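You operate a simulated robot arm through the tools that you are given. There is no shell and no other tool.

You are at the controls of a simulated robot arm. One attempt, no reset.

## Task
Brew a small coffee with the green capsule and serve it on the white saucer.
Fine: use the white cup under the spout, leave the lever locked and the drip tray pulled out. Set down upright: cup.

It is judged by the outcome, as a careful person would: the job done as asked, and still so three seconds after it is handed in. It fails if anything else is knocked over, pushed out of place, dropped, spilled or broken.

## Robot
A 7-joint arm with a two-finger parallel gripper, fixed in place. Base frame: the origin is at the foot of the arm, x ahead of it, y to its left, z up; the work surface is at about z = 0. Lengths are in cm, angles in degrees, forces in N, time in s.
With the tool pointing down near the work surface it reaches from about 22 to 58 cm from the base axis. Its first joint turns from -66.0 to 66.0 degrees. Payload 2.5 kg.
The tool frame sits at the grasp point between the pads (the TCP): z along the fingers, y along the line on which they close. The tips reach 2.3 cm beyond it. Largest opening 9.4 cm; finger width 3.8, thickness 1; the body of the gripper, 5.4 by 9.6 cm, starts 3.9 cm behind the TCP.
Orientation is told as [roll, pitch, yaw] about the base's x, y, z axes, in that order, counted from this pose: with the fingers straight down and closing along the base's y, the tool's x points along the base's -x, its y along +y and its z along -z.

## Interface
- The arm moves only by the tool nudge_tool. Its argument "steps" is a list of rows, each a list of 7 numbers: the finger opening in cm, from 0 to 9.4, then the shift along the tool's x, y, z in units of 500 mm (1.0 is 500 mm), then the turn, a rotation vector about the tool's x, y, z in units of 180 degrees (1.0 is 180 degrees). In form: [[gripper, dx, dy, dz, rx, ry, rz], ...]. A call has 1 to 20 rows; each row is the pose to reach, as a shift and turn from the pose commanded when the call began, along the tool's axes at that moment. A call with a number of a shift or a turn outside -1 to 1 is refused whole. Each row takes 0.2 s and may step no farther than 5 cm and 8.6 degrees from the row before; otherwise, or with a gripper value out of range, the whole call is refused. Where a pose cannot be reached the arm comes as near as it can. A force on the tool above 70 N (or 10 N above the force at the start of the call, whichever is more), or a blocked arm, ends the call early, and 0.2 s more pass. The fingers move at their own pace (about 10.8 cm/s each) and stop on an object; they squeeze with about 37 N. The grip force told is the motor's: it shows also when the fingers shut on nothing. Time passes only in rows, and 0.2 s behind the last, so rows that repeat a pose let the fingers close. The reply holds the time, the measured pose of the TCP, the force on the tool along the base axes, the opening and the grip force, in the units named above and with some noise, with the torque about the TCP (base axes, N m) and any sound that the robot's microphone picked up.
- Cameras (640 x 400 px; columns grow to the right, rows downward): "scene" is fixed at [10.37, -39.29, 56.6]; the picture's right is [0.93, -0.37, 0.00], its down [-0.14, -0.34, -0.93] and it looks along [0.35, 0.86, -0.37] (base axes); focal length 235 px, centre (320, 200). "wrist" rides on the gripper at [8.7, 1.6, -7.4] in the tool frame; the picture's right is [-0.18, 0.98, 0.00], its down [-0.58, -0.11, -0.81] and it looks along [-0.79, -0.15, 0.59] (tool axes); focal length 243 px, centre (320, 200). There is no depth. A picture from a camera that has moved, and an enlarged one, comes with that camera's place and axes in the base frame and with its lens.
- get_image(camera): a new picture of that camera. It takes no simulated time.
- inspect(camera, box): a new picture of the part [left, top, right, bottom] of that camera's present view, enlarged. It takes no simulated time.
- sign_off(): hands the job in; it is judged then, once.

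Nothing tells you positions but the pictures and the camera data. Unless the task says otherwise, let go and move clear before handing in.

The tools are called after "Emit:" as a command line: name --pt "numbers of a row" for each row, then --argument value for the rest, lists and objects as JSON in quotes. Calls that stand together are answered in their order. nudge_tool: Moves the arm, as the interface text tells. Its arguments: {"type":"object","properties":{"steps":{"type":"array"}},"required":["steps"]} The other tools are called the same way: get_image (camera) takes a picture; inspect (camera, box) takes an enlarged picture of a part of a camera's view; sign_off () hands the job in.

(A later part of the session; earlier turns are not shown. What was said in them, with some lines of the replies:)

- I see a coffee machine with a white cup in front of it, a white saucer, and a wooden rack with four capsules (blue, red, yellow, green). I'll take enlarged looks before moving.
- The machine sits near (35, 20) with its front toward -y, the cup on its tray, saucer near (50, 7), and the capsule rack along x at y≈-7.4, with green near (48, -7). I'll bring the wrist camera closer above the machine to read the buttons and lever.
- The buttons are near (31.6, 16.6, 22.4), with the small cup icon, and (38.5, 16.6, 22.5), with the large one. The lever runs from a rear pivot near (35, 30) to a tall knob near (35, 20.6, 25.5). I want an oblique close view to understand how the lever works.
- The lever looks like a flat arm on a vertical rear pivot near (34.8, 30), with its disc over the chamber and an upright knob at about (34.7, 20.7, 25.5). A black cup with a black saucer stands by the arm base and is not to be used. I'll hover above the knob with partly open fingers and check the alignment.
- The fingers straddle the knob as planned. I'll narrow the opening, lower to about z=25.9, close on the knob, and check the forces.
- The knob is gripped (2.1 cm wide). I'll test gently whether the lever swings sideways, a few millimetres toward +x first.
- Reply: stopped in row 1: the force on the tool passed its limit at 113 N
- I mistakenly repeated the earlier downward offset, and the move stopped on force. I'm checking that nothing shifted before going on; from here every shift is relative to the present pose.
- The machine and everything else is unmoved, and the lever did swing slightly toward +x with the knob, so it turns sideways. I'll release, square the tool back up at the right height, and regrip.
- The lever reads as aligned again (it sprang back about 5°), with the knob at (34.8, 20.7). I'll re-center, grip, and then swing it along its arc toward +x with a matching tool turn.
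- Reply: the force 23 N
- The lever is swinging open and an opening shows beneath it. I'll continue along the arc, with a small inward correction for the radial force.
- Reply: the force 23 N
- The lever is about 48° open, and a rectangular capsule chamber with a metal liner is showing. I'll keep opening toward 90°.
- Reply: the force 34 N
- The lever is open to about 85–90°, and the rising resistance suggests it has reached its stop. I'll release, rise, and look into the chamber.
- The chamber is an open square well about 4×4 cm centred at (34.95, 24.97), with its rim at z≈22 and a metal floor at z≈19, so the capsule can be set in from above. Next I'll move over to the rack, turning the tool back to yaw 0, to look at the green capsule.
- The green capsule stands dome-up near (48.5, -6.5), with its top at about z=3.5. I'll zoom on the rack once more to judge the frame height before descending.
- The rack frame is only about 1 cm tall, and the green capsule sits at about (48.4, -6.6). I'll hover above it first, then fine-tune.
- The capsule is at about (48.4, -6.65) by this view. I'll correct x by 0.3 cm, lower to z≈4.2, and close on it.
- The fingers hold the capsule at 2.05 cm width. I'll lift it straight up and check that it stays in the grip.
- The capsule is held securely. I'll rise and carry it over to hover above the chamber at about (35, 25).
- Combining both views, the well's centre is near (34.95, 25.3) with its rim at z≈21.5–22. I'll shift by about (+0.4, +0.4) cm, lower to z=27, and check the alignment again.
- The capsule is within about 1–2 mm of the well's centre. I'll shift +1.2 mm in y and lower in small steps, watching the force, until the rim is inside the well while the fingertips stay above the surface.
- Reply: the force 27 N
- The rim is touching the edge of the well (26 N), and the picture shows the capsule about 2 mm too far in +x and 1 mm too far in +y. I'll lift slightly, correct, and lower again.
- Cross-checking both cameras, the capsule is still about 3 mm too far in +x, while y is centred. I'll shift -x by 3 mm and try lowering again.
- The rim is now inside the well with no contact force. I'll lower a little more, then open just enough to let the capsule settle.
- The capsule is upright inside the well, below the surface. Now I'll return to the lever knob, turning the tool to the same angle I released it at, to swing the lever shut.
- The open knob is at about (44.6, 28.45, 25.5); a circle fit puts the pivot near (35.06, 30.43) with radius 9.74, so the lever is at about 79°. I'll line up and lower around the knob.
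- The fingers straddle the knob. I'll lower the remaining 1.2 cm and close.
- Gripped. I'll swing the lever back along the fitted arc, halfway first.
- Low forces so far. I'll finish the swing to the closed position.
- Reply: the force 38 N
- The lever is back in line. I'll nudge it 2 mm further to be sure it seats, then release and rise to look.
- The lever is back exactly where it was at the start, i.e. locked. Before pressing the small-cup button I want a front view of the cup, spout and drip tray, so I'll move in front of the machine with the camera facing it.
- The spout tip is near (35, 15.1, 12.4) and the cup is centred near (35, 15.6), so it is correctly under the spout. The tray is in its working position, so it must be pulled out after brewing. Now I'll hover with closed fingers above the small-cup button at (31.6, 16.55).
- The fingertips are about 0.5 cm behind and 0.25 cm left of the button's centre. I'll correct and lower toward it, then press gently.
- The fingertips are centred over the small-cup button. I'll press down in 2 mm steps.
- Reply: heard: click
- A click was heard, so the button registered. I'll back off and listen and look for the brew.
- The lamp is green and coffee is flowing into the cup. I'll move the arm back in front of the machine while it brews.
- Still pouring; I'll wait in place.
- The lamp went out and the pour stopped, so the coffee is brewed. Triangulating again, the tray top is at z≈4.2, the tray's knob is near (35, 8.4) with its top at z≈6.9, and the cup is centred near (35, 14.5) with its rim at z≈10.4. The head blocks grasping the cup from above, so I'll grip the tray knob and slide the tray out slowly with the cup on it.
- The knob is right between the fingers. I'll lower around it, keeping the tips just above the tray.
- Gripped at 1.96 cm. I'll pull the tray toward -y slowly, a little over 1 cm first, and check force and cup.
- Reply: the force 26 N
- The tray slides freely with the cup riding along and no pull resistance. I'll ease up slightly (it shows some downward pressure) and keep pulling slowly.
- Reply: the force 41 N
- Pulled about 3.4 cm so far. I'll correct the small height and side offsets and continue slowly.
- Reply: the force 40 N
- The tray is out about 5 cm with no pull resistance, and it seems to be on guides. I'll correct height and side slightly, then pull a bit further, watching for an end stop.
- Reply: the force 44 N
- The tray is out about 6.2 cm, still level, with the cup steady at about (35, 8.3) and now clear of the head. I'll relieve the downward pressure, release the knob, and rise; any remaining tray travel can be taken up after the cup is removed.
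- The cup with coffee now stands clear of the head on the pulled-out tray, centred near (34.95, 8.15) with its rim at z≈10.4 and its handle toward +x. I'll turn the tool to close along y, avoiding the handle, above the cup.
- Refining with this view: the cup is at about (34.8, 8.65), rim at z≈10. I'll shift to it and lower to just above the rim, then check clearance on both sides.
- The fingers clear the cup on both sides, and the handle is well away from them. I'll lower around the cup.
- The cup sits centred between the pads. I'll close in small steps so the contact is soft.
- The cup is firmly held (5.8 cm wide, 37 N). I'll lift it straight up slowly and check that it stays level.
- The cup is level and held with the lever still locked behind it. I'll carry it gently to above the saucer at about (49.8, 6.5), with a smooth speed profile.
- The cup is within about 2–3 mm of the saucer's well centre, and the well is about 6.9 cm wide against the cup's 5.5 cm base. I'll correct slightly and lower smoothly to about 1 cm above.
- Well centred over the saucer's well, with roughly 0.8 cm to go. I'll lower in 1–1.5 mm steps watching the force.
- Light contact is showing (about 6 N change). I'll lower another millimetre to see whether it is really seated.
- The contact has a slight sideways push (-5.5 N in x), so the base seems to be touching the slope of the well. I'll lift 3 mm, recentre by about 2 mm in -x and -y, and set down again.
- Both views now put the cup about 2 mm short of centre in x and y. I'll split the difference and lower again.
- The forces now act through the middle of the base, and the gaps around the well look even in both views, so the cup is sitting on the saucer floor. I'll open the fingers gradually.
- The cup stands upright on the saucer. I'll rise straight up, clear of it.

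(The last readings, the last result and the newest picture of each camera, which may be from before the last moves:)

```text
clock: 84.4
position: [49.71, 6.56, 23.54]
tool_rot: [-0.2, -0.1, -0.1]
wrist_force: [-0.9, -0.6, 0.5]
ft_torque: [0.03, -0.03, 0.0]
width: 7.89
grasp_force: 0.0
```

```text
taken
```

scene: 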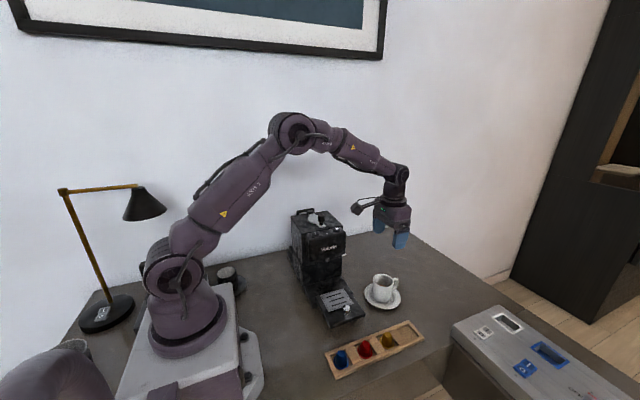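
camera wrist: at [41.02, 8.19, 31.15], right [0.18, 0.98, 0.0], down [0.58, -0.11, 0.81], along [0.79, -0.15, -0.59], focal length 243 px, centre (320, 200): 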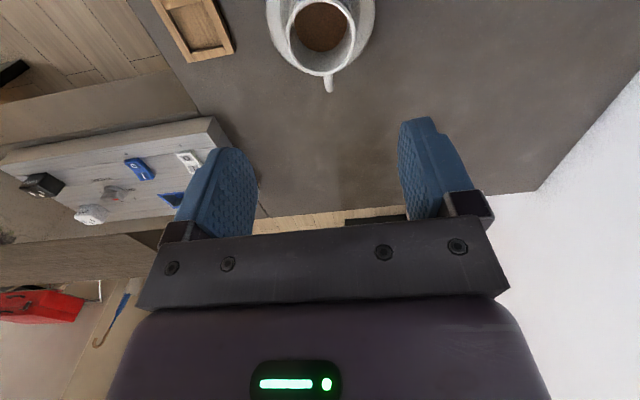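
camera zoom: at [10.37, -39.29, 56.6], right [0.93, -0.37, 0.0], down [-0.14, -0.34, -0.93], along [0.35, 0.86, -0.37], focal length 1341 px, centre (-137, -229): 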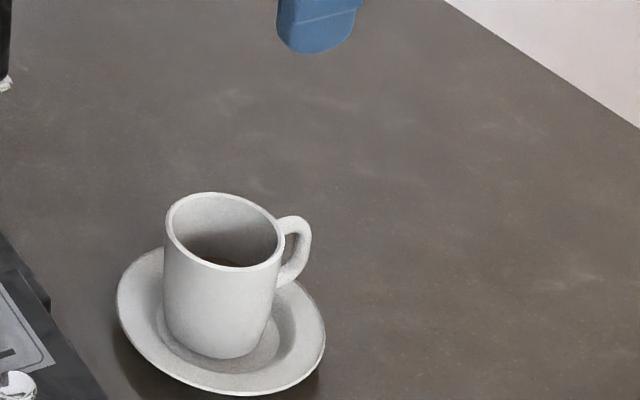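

The cup is seated upright in the saucer and the saucer hasn't moved. Now I'll go back to the tray knob, with no cup on the tray, to check whether it has more travel and pull it fully out.

Emit:
nudge_tool --pt "5 0.026 -0.008 0 0 0 -0.0455" --pt "5 0.052 -0.016 0 0 0 -0.0909" --pt "5 0.078 -0.025 0 0 0 -0.1364" --pt "5 0.104 -0.034 0 0 0 -0.1818" --pt "5 0.13 -0.043 0 0 0 -0.2273" --pt "5 0.156 -0.052 0 0 0 -0.2727" --pt "5 0.182 -0.061 0 0 0 -0.3182" --pt "5 0.208 -0.07 0 0 0 -0.3636" --pt "5 0.234 -0.079 0 0 0 -0.4091" --pt "5 0.264 -0.088 0 0 0 -0.4545" --pt "5 0.294 -0.096 0 0 0 -0.5" --pt "5 0.294 -0.096 0.05 0 0 -0.5" --pt "5 0.294 -0.096 0.05 0 0 -0.5"

Emit:
get_image --camera "wrist"

Emit:
inspect --camera "wrist" --box '[230, 0, 430, 170]'

Emit:
inspect --camera "scene" --box '[280, 240, 380, 340]'

```text
clock: 87.2
position: [34.82, 1.81, 20.9]
tool_rot: [-0.1, 0.1, 90.1]
wrist_force: [0.2, 0.2, 0.5]
ft_torque: [0.01, 0.05, -0.01]
width: 5.01
grasp_force: 0.0
```

```text
taken
camera wrist: at [33.28, -6.86, 28.5], right [-0.98, 0.18, 0.0], down [0.11, 0.58, 0.8], along [0.15, 0.79, -0.59], focal length 243 px, centre (320, 200)
```

wrist: 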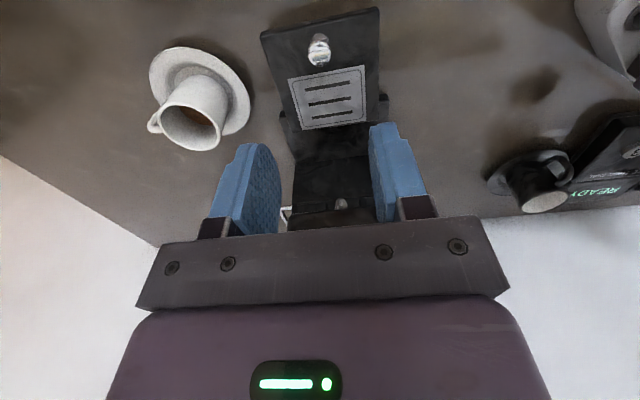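

```text
2.35 times, centred on (330, 85) of wrist
camera zoom: at [33.28, -6.86, 28.5], right [-0.98, 0.18, 0.0], down [0.11, 0.58, 0.8], along [0.15, 0.79, -0.59], focal length 571 px, centre (296, 471)
```

zoom: 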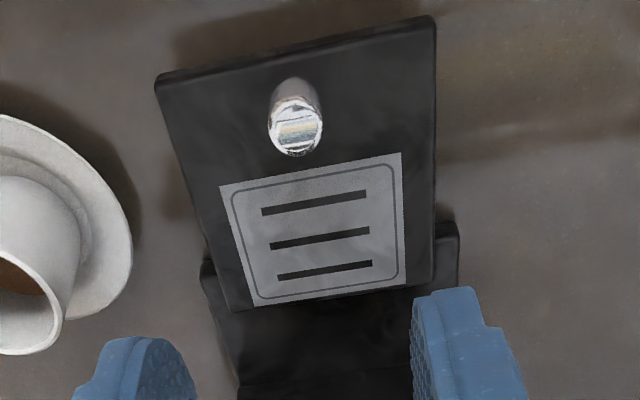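

```text
4.00 times, centred on (330, 290) of scene
camera zoom: at [10.37, -39.29, 56.6], right [0.93, -0.37, 0.0], down [-0.14, -0.34, -0.93], along [0.35, 0.86, -0.37], focal length 939 px, centre (280, -160)
```

zoom: 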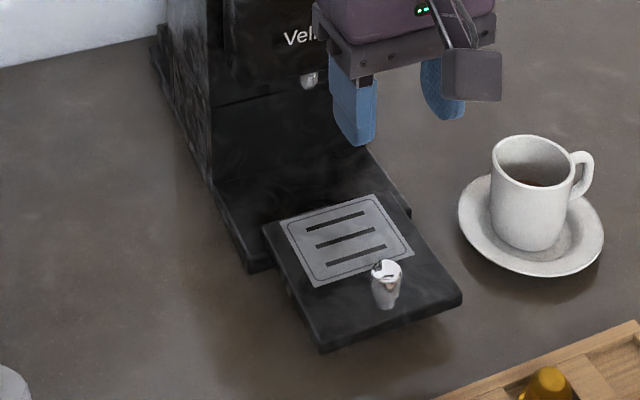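

The tray is well out and stable, with its knob at (34.9, 2.15). I'll grip the knob again and test gently for more travel.

Emit:
nudge_tool --pt "5 -0.007 -0.002 0.08 0 0 0" --pt "5 -0.007 -0.002 0.16 0 0 0" --pt "5 -0.007 -0.002 0.23 0 0 0" --pt "5 -0.007 -0.002 0.27 0 0 0" --pt "5 -0.007 -0.002 0.27 0 0 0"

Emit:
get_image --camera "wrist"

```text
clock: 88.4
position: [34.78, 2.08, 7.54]
tool_rot: [0.1, 0.1, 90.0]
wrist_force: [0.6, 0.5, 0.5]
ft_torque: [0.03, -0.01, 0.02]
width: 5.04
grasp_force: 0.1
```

```text
taken
camera wrist: at [33.31, -6.51, 15.15], right [-0.98, 0.18, 0.0], down [0.11, 0.58, 0.81], along [0.15, 0.79, -0.59], focal length 243 px, centre (320, 200)
```

wrist: 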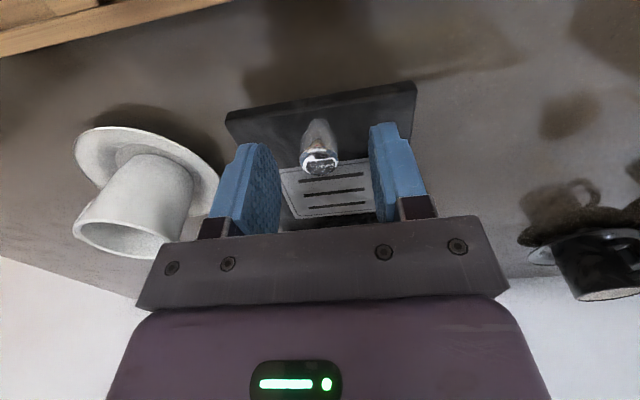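

Emit:
nudge_tool --pt "4 0 -0.002 0.004 0 0 0" --pt "2.6 0 -0.002 0.004 0 0 0" --pt "0 0 -0.002 0.004 0 0 0" --pt "0 0 -0.002 0.004 0 0 0" --pt "0 0 -0.002 0.004 0 0 0"

```text
clock: 89.6
position: [34.98, 2.14, 7.5]
tool_rot: [0.0, 0.1, 90.0]
wrist_force: [-0.5, -0.9, -1.7]
ft_torque: [-0.01, -0.02, -0.02]
width: 1.96
grasp_force: 45.0
```

Gripped cleanly with no side loads. I'll pull gently in 2 mm steps.

Emit:
nudge_tool --pt "0 0.003 0 0 0 0 0" --pt "0 0.007 0 0 0 0 0" --pt "0 0.011 0 0 0 0 0" --pt "0 0.015 0 0 0 0 0"

Emit:
inspect --camera "scene" --box '[280, 240, 380, 340]'

```text
clock: 90.6
position: [35.05, 1.39, 7.33]
tool_rot: [0.1, 0.1, 89.9]
wrist_force: [-5.8, 0.9, -0.7]
ft_torque: [0.2, 0.1, 0.03]
width: 1.94
grasp_force: 45.4
```

```text
4.00 times, centred on (330, 290) of scene
camera zoom: at [10.37, -39.29, 56.6], right [0.93, -0.37, 0.0], down [-0.14, -0.34, -0.93], along [0.35, 0.86, -0.37], focal length 939 px, centre (280, -160)
```

zoom: 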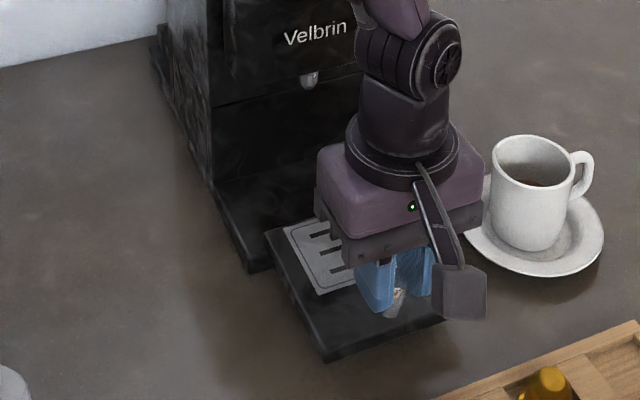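

The tray still slides freely. I'll continue a little further in small steps, looking for the stop.

Emit:
nudge_tool --pt "0 0.003 0 0 0 0 0" --pt "0 0.006 0 0 0 0 0" --pt "0 0.009 0 0 0 0 0" --pt "0 0.012 0 0 0 0 0" --pt "0 0.015 0 0 0 0 0"

Emit:
inspect --camera "scene" --box '[280, 240, 380, 340]'

```text
clock: 91.8
position: [35.0, 0.59, 7.36]
tool_rot: [0.2, 0.2, 90.1]
wrist_force: [-22.4, 0.3, 24.8]
ft_torque: [0.35, 0.59, 0.04]
width: 1.96
grasp_force: 45.3
```

```text
4.00 times, centred on (330, 290) of scene
camera zoom: at [10.36, -39.29, 56.61], right [0.93, -0.37, 0.0], down [-0.14, -0.34, -0.93], along [0.35, 0.86, -0.37], focal length 939 px, centre (280, -160)
```

zoom: 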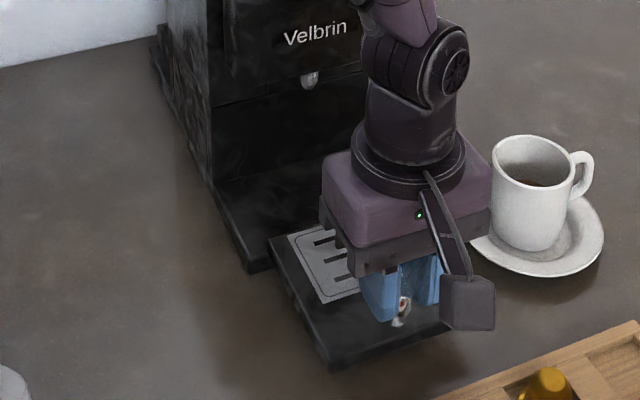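

Still free, with the side loads showing it is held on a guide. I'll relieve those loads slightly and try a bit more for the end stop.

Emit:
nudge_tool --pt "0 0.002 0.001 -0.0005 0 0 0" --pt "0 0.005 0.001 -0.0005 0 0 0" --pt "0 0.008 0.001 -0.0005 0 0 0" --pt "0 0.011 0.001 -0.0005 0 0 0"

Emit:
inspect --camera "scene" --box '[280, 240, 380, 340]'

```text
clock: 92.8
position: [34.98, 0.07, 7.28]
tool_rot: [0.2, 0.2, 89.9]
wrist_force: [-21.3, -1.2, 26.3]
ft_torque: [0.02, 0.47, 0.1]
width: 1.98
grasp_force: 45.3
```

```text
4.00 times, centred on (330, 290) of scene
camera zoom: at [10.36, -39.29, 56.61], right [0.93, -0.37, 0.0], down [-0.14, -0.34, -0.93], along [0.35, 0.86, -0.37], focal length 939 px, centre (280, -160)
```

zoom: 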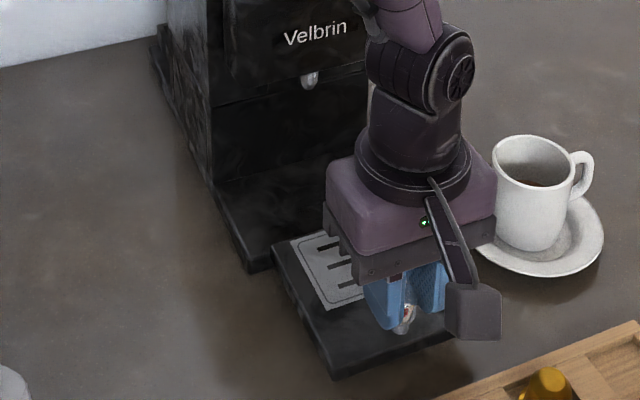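

Emit:
nudge_tool --pt "0 0.003 0.0012 -0.0006 0 0 0" --pt "0 0.006 0.0012 -0.0006 0 0 0" --pt "0 0.009 0.0012 -0.0006 0 0 0" --pt "0 0.012 0.0012 -0.0006 0 0 0" --pt "0 0.015 0.0012 -0.0006 0 0 0"

Emit:
inspect --camera "scene" --box '[280, 240, 380, 340]'

```text
clock: 94.0
position: [34.9, -0.28, 7.59]
tool_rot: [0.0, -0.3, 90.4]
wrist_force: [-6.0, 33.3, -13.4]
ft_torque: [0.35, 0.12, -0.03]
width: 2.0
grasp_force: 45.5
```

```text
4.00 times, centred on (330, 290) of scene
camera zoom: at [10.38, -39.29, 56.6], right [0.93, -0.37, 0.0], down [-0.14, -0.34, -0.93], along [0.35, 0.86, -0.37], focal length 939 px, centre (280, -160)
```

zoom: 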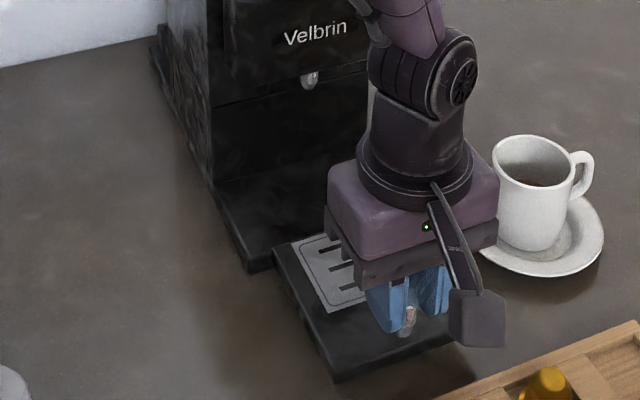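

The pull met a firm stop (33 N), so the tray is fully out at about 8.5 cm. I'll relax the pull, release the knob, and rise clear.

Emit:
nudge_tool --pt "0 -0.004 0 0.0002 0 0 0" --pt "0 -0.007 0 0.0002 0 0 0" --pt "0 -0.007 0 0.0002 0 0 0"

```text
clock: 94.8
position: [35.12, -0.2, 7.41]
tool_rot: [0.0, 0.0, 90.1]
wrist_force: [-5.1, 19.9, -16.3]
ft_torque: [0.86, 0.11, -0.05]
width: 1.96
grasp_force: 45.3
```

Emit:
nudge_tool --pt "2 -0.003 0 0.0002 0 0 0" --pt "3 -0.003 0 0.0002 0 0 0" --pt "5 -0.003 0 0.0002 0 0 0" --pt "5 -0.003 0 -0.03 0 0 0" --pt "5 -0.003 0 -0.1 0 0 0" --pt "5 -0.003 0 -0.19 0 0 0" --pt "5 -0.003 0 -0.28 0 0 0"

Emit:
get_image --camera "wrist"

Emit:
inspect --camera "scene" --box '[280, 240, 380, 340]'

```text
clock: 96.4
position: [34.77, -0.19, 21.12]
tool_rot: [0.1, 0.1, 89.9]
wrist_force: [-0.1, -1.0, -0.3]
ft_torque: [0.01, 0.0, 0.02]
width: 4.99
grasp_force: 0.0
```

```text
taken
camera wrist: at [33.13, -8.83, 28.81], right [-0.98, 0.18, 0.0], down [0.11, 0.58, 0.81], along [0.15, 0.79, -0.59], focal length 243 px, centre (320, 200)
```

wrist: 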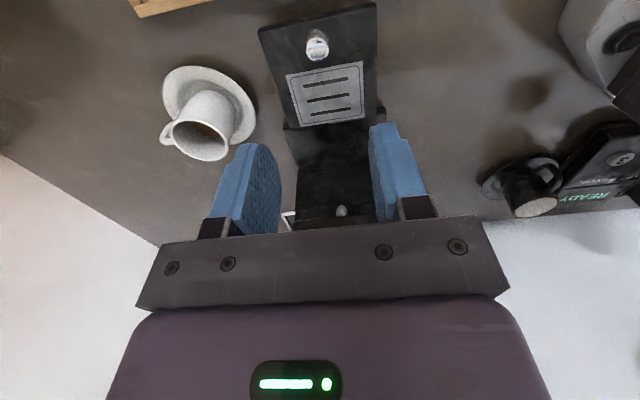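

```text
4.00 times, centred on (330, 290) of scene
camera zoom: at [10.37, -39.29, 56.6], right [0.93, -0.37, 0.0], down [-0.14, -0.34, -0.93], along [0.35, 0.86, -0.37], focal length 939 px, centre (280, -160)
```

zoom: 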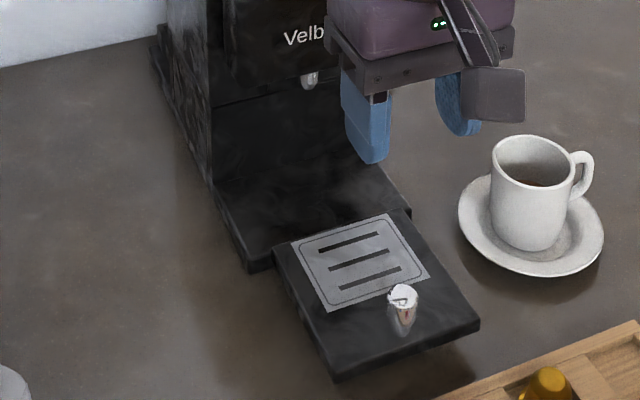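

The tray stays fully out and level, and the cup with coffee stands on the saucer. I'll raise the arm well clear and do a final overall check.

Emit:
nudge_tool --pt "5 0 0 -0.08 0 0 0" --pt "5 0 0 -0.16 0 0 0" --pt "5 0.02 0.04 -0.24 0 0 0" --pt "5 0.04 0.08 -0.32 0 0 0" --pt "5 0.04 0.12 -0.36 0 0 0" --pt "5 0.04 0.12 -0.36 0 0 0"

Emit:
get_image --camera "scene"

Emit:
inspect --camera "scene" --box '[270, 190, 430, 320]'

Emit:
inspect --camera "scene" --box '[320, 250, 440, 380]'

Emit:
get_image --camera "wrist"

```text
clock: 97.8
position: [29.06, -2.24, 39.37]
tool_rot: [0.0, 0.1, 90.1]
wrist_force: [-1.2, 0.3, -0.2]
ft_torque: [0.01, 0.03, 0.0]
width: 5.0
grasp_force: 0.0
```

```text
taken
```

scene: 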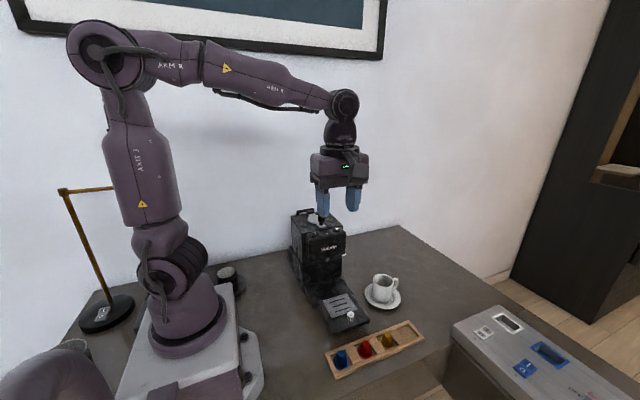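

```text
3.08 times, centred on (350, 255) of scene
camera zoom: at [10.37, -39.29, 56.6], right [0.93, -0.37, 0.0], down [-0.14, -0.34, -0.93], along [0.35, 0.86, -0.37], focal length 722 px, centre (228, 31)
```

zoom: 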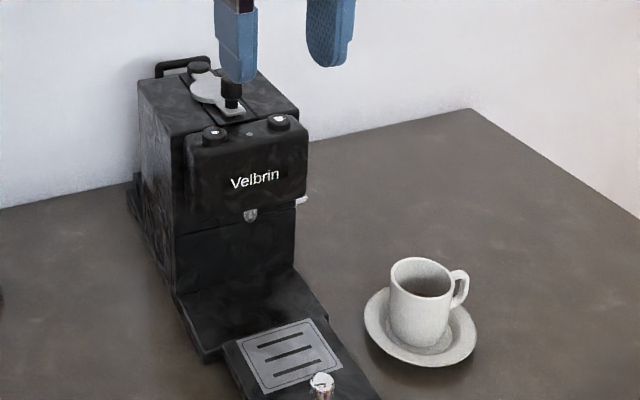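

```text
3.08 times, centred on (380, 315) of scene
camera zoom: at [10.37, -39.29, 56.6], right [0.93, -0.37, 0.0], down [-0.14, -0.34, -0.93], along [0.35, 0.86, -0.37], focal length 722 px, centre (135, -154)
```

zoom: 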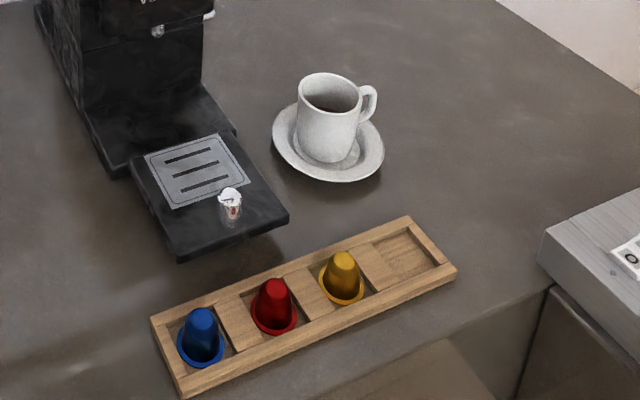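

```text
taken
camera wrist: at [27.56, -10.83, 46.96], right [-0.98, 0.18, 0.0], down [0.11, 0.58, 0.81], along [0.15, 0.79, -0.59], focal length 243 px, centre (320, 200)
```

wrist: 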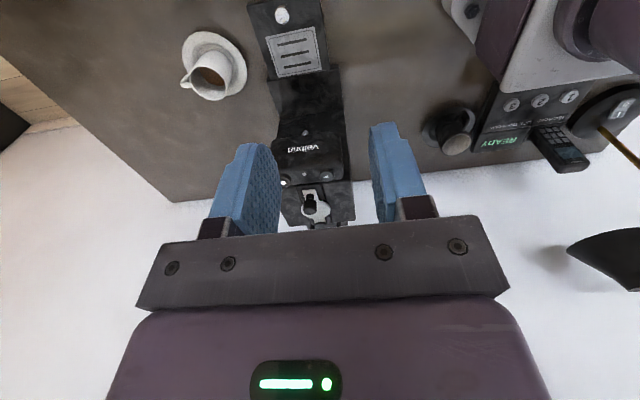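

Final state: the cup of coffee stands upright in the white saucer, the lever is in line and locked, the drip tray is fully out on its guide, and the other capsules, black cup and machine are where they were. The arm is clear and holding nothing, so I'm handing in.

Emit:
sign_off

```text
The job is handed in.
```

The small coffee is brewed with the green capsule. It is in the white cup, standing upright on the white saucer, and I have handed the job in. I don't have the verdict.

- **Brew:** I pressed the small-cup button and heard it click. The lamp turned green and went out again when the pour finished.
- **Lever:** it is back in line with its starting position, which I take to be locked.
- **Drip tray:** it is pulled out to its end stop, about 8.5 cm. I slid it out with the cup still on it, because the machine's head blocked reaching the cup from above.
- **Everything else:** the machine, saucer, rack, other capsules and black cup look to be where they were, and I saw no spill.

Early on I repeated a downward offset by mistake, and the gripper pressed the lever knob with a peak of 113 N before the move stopped itself. The machine did not shift, and the lever opened and closed normally afterwards.
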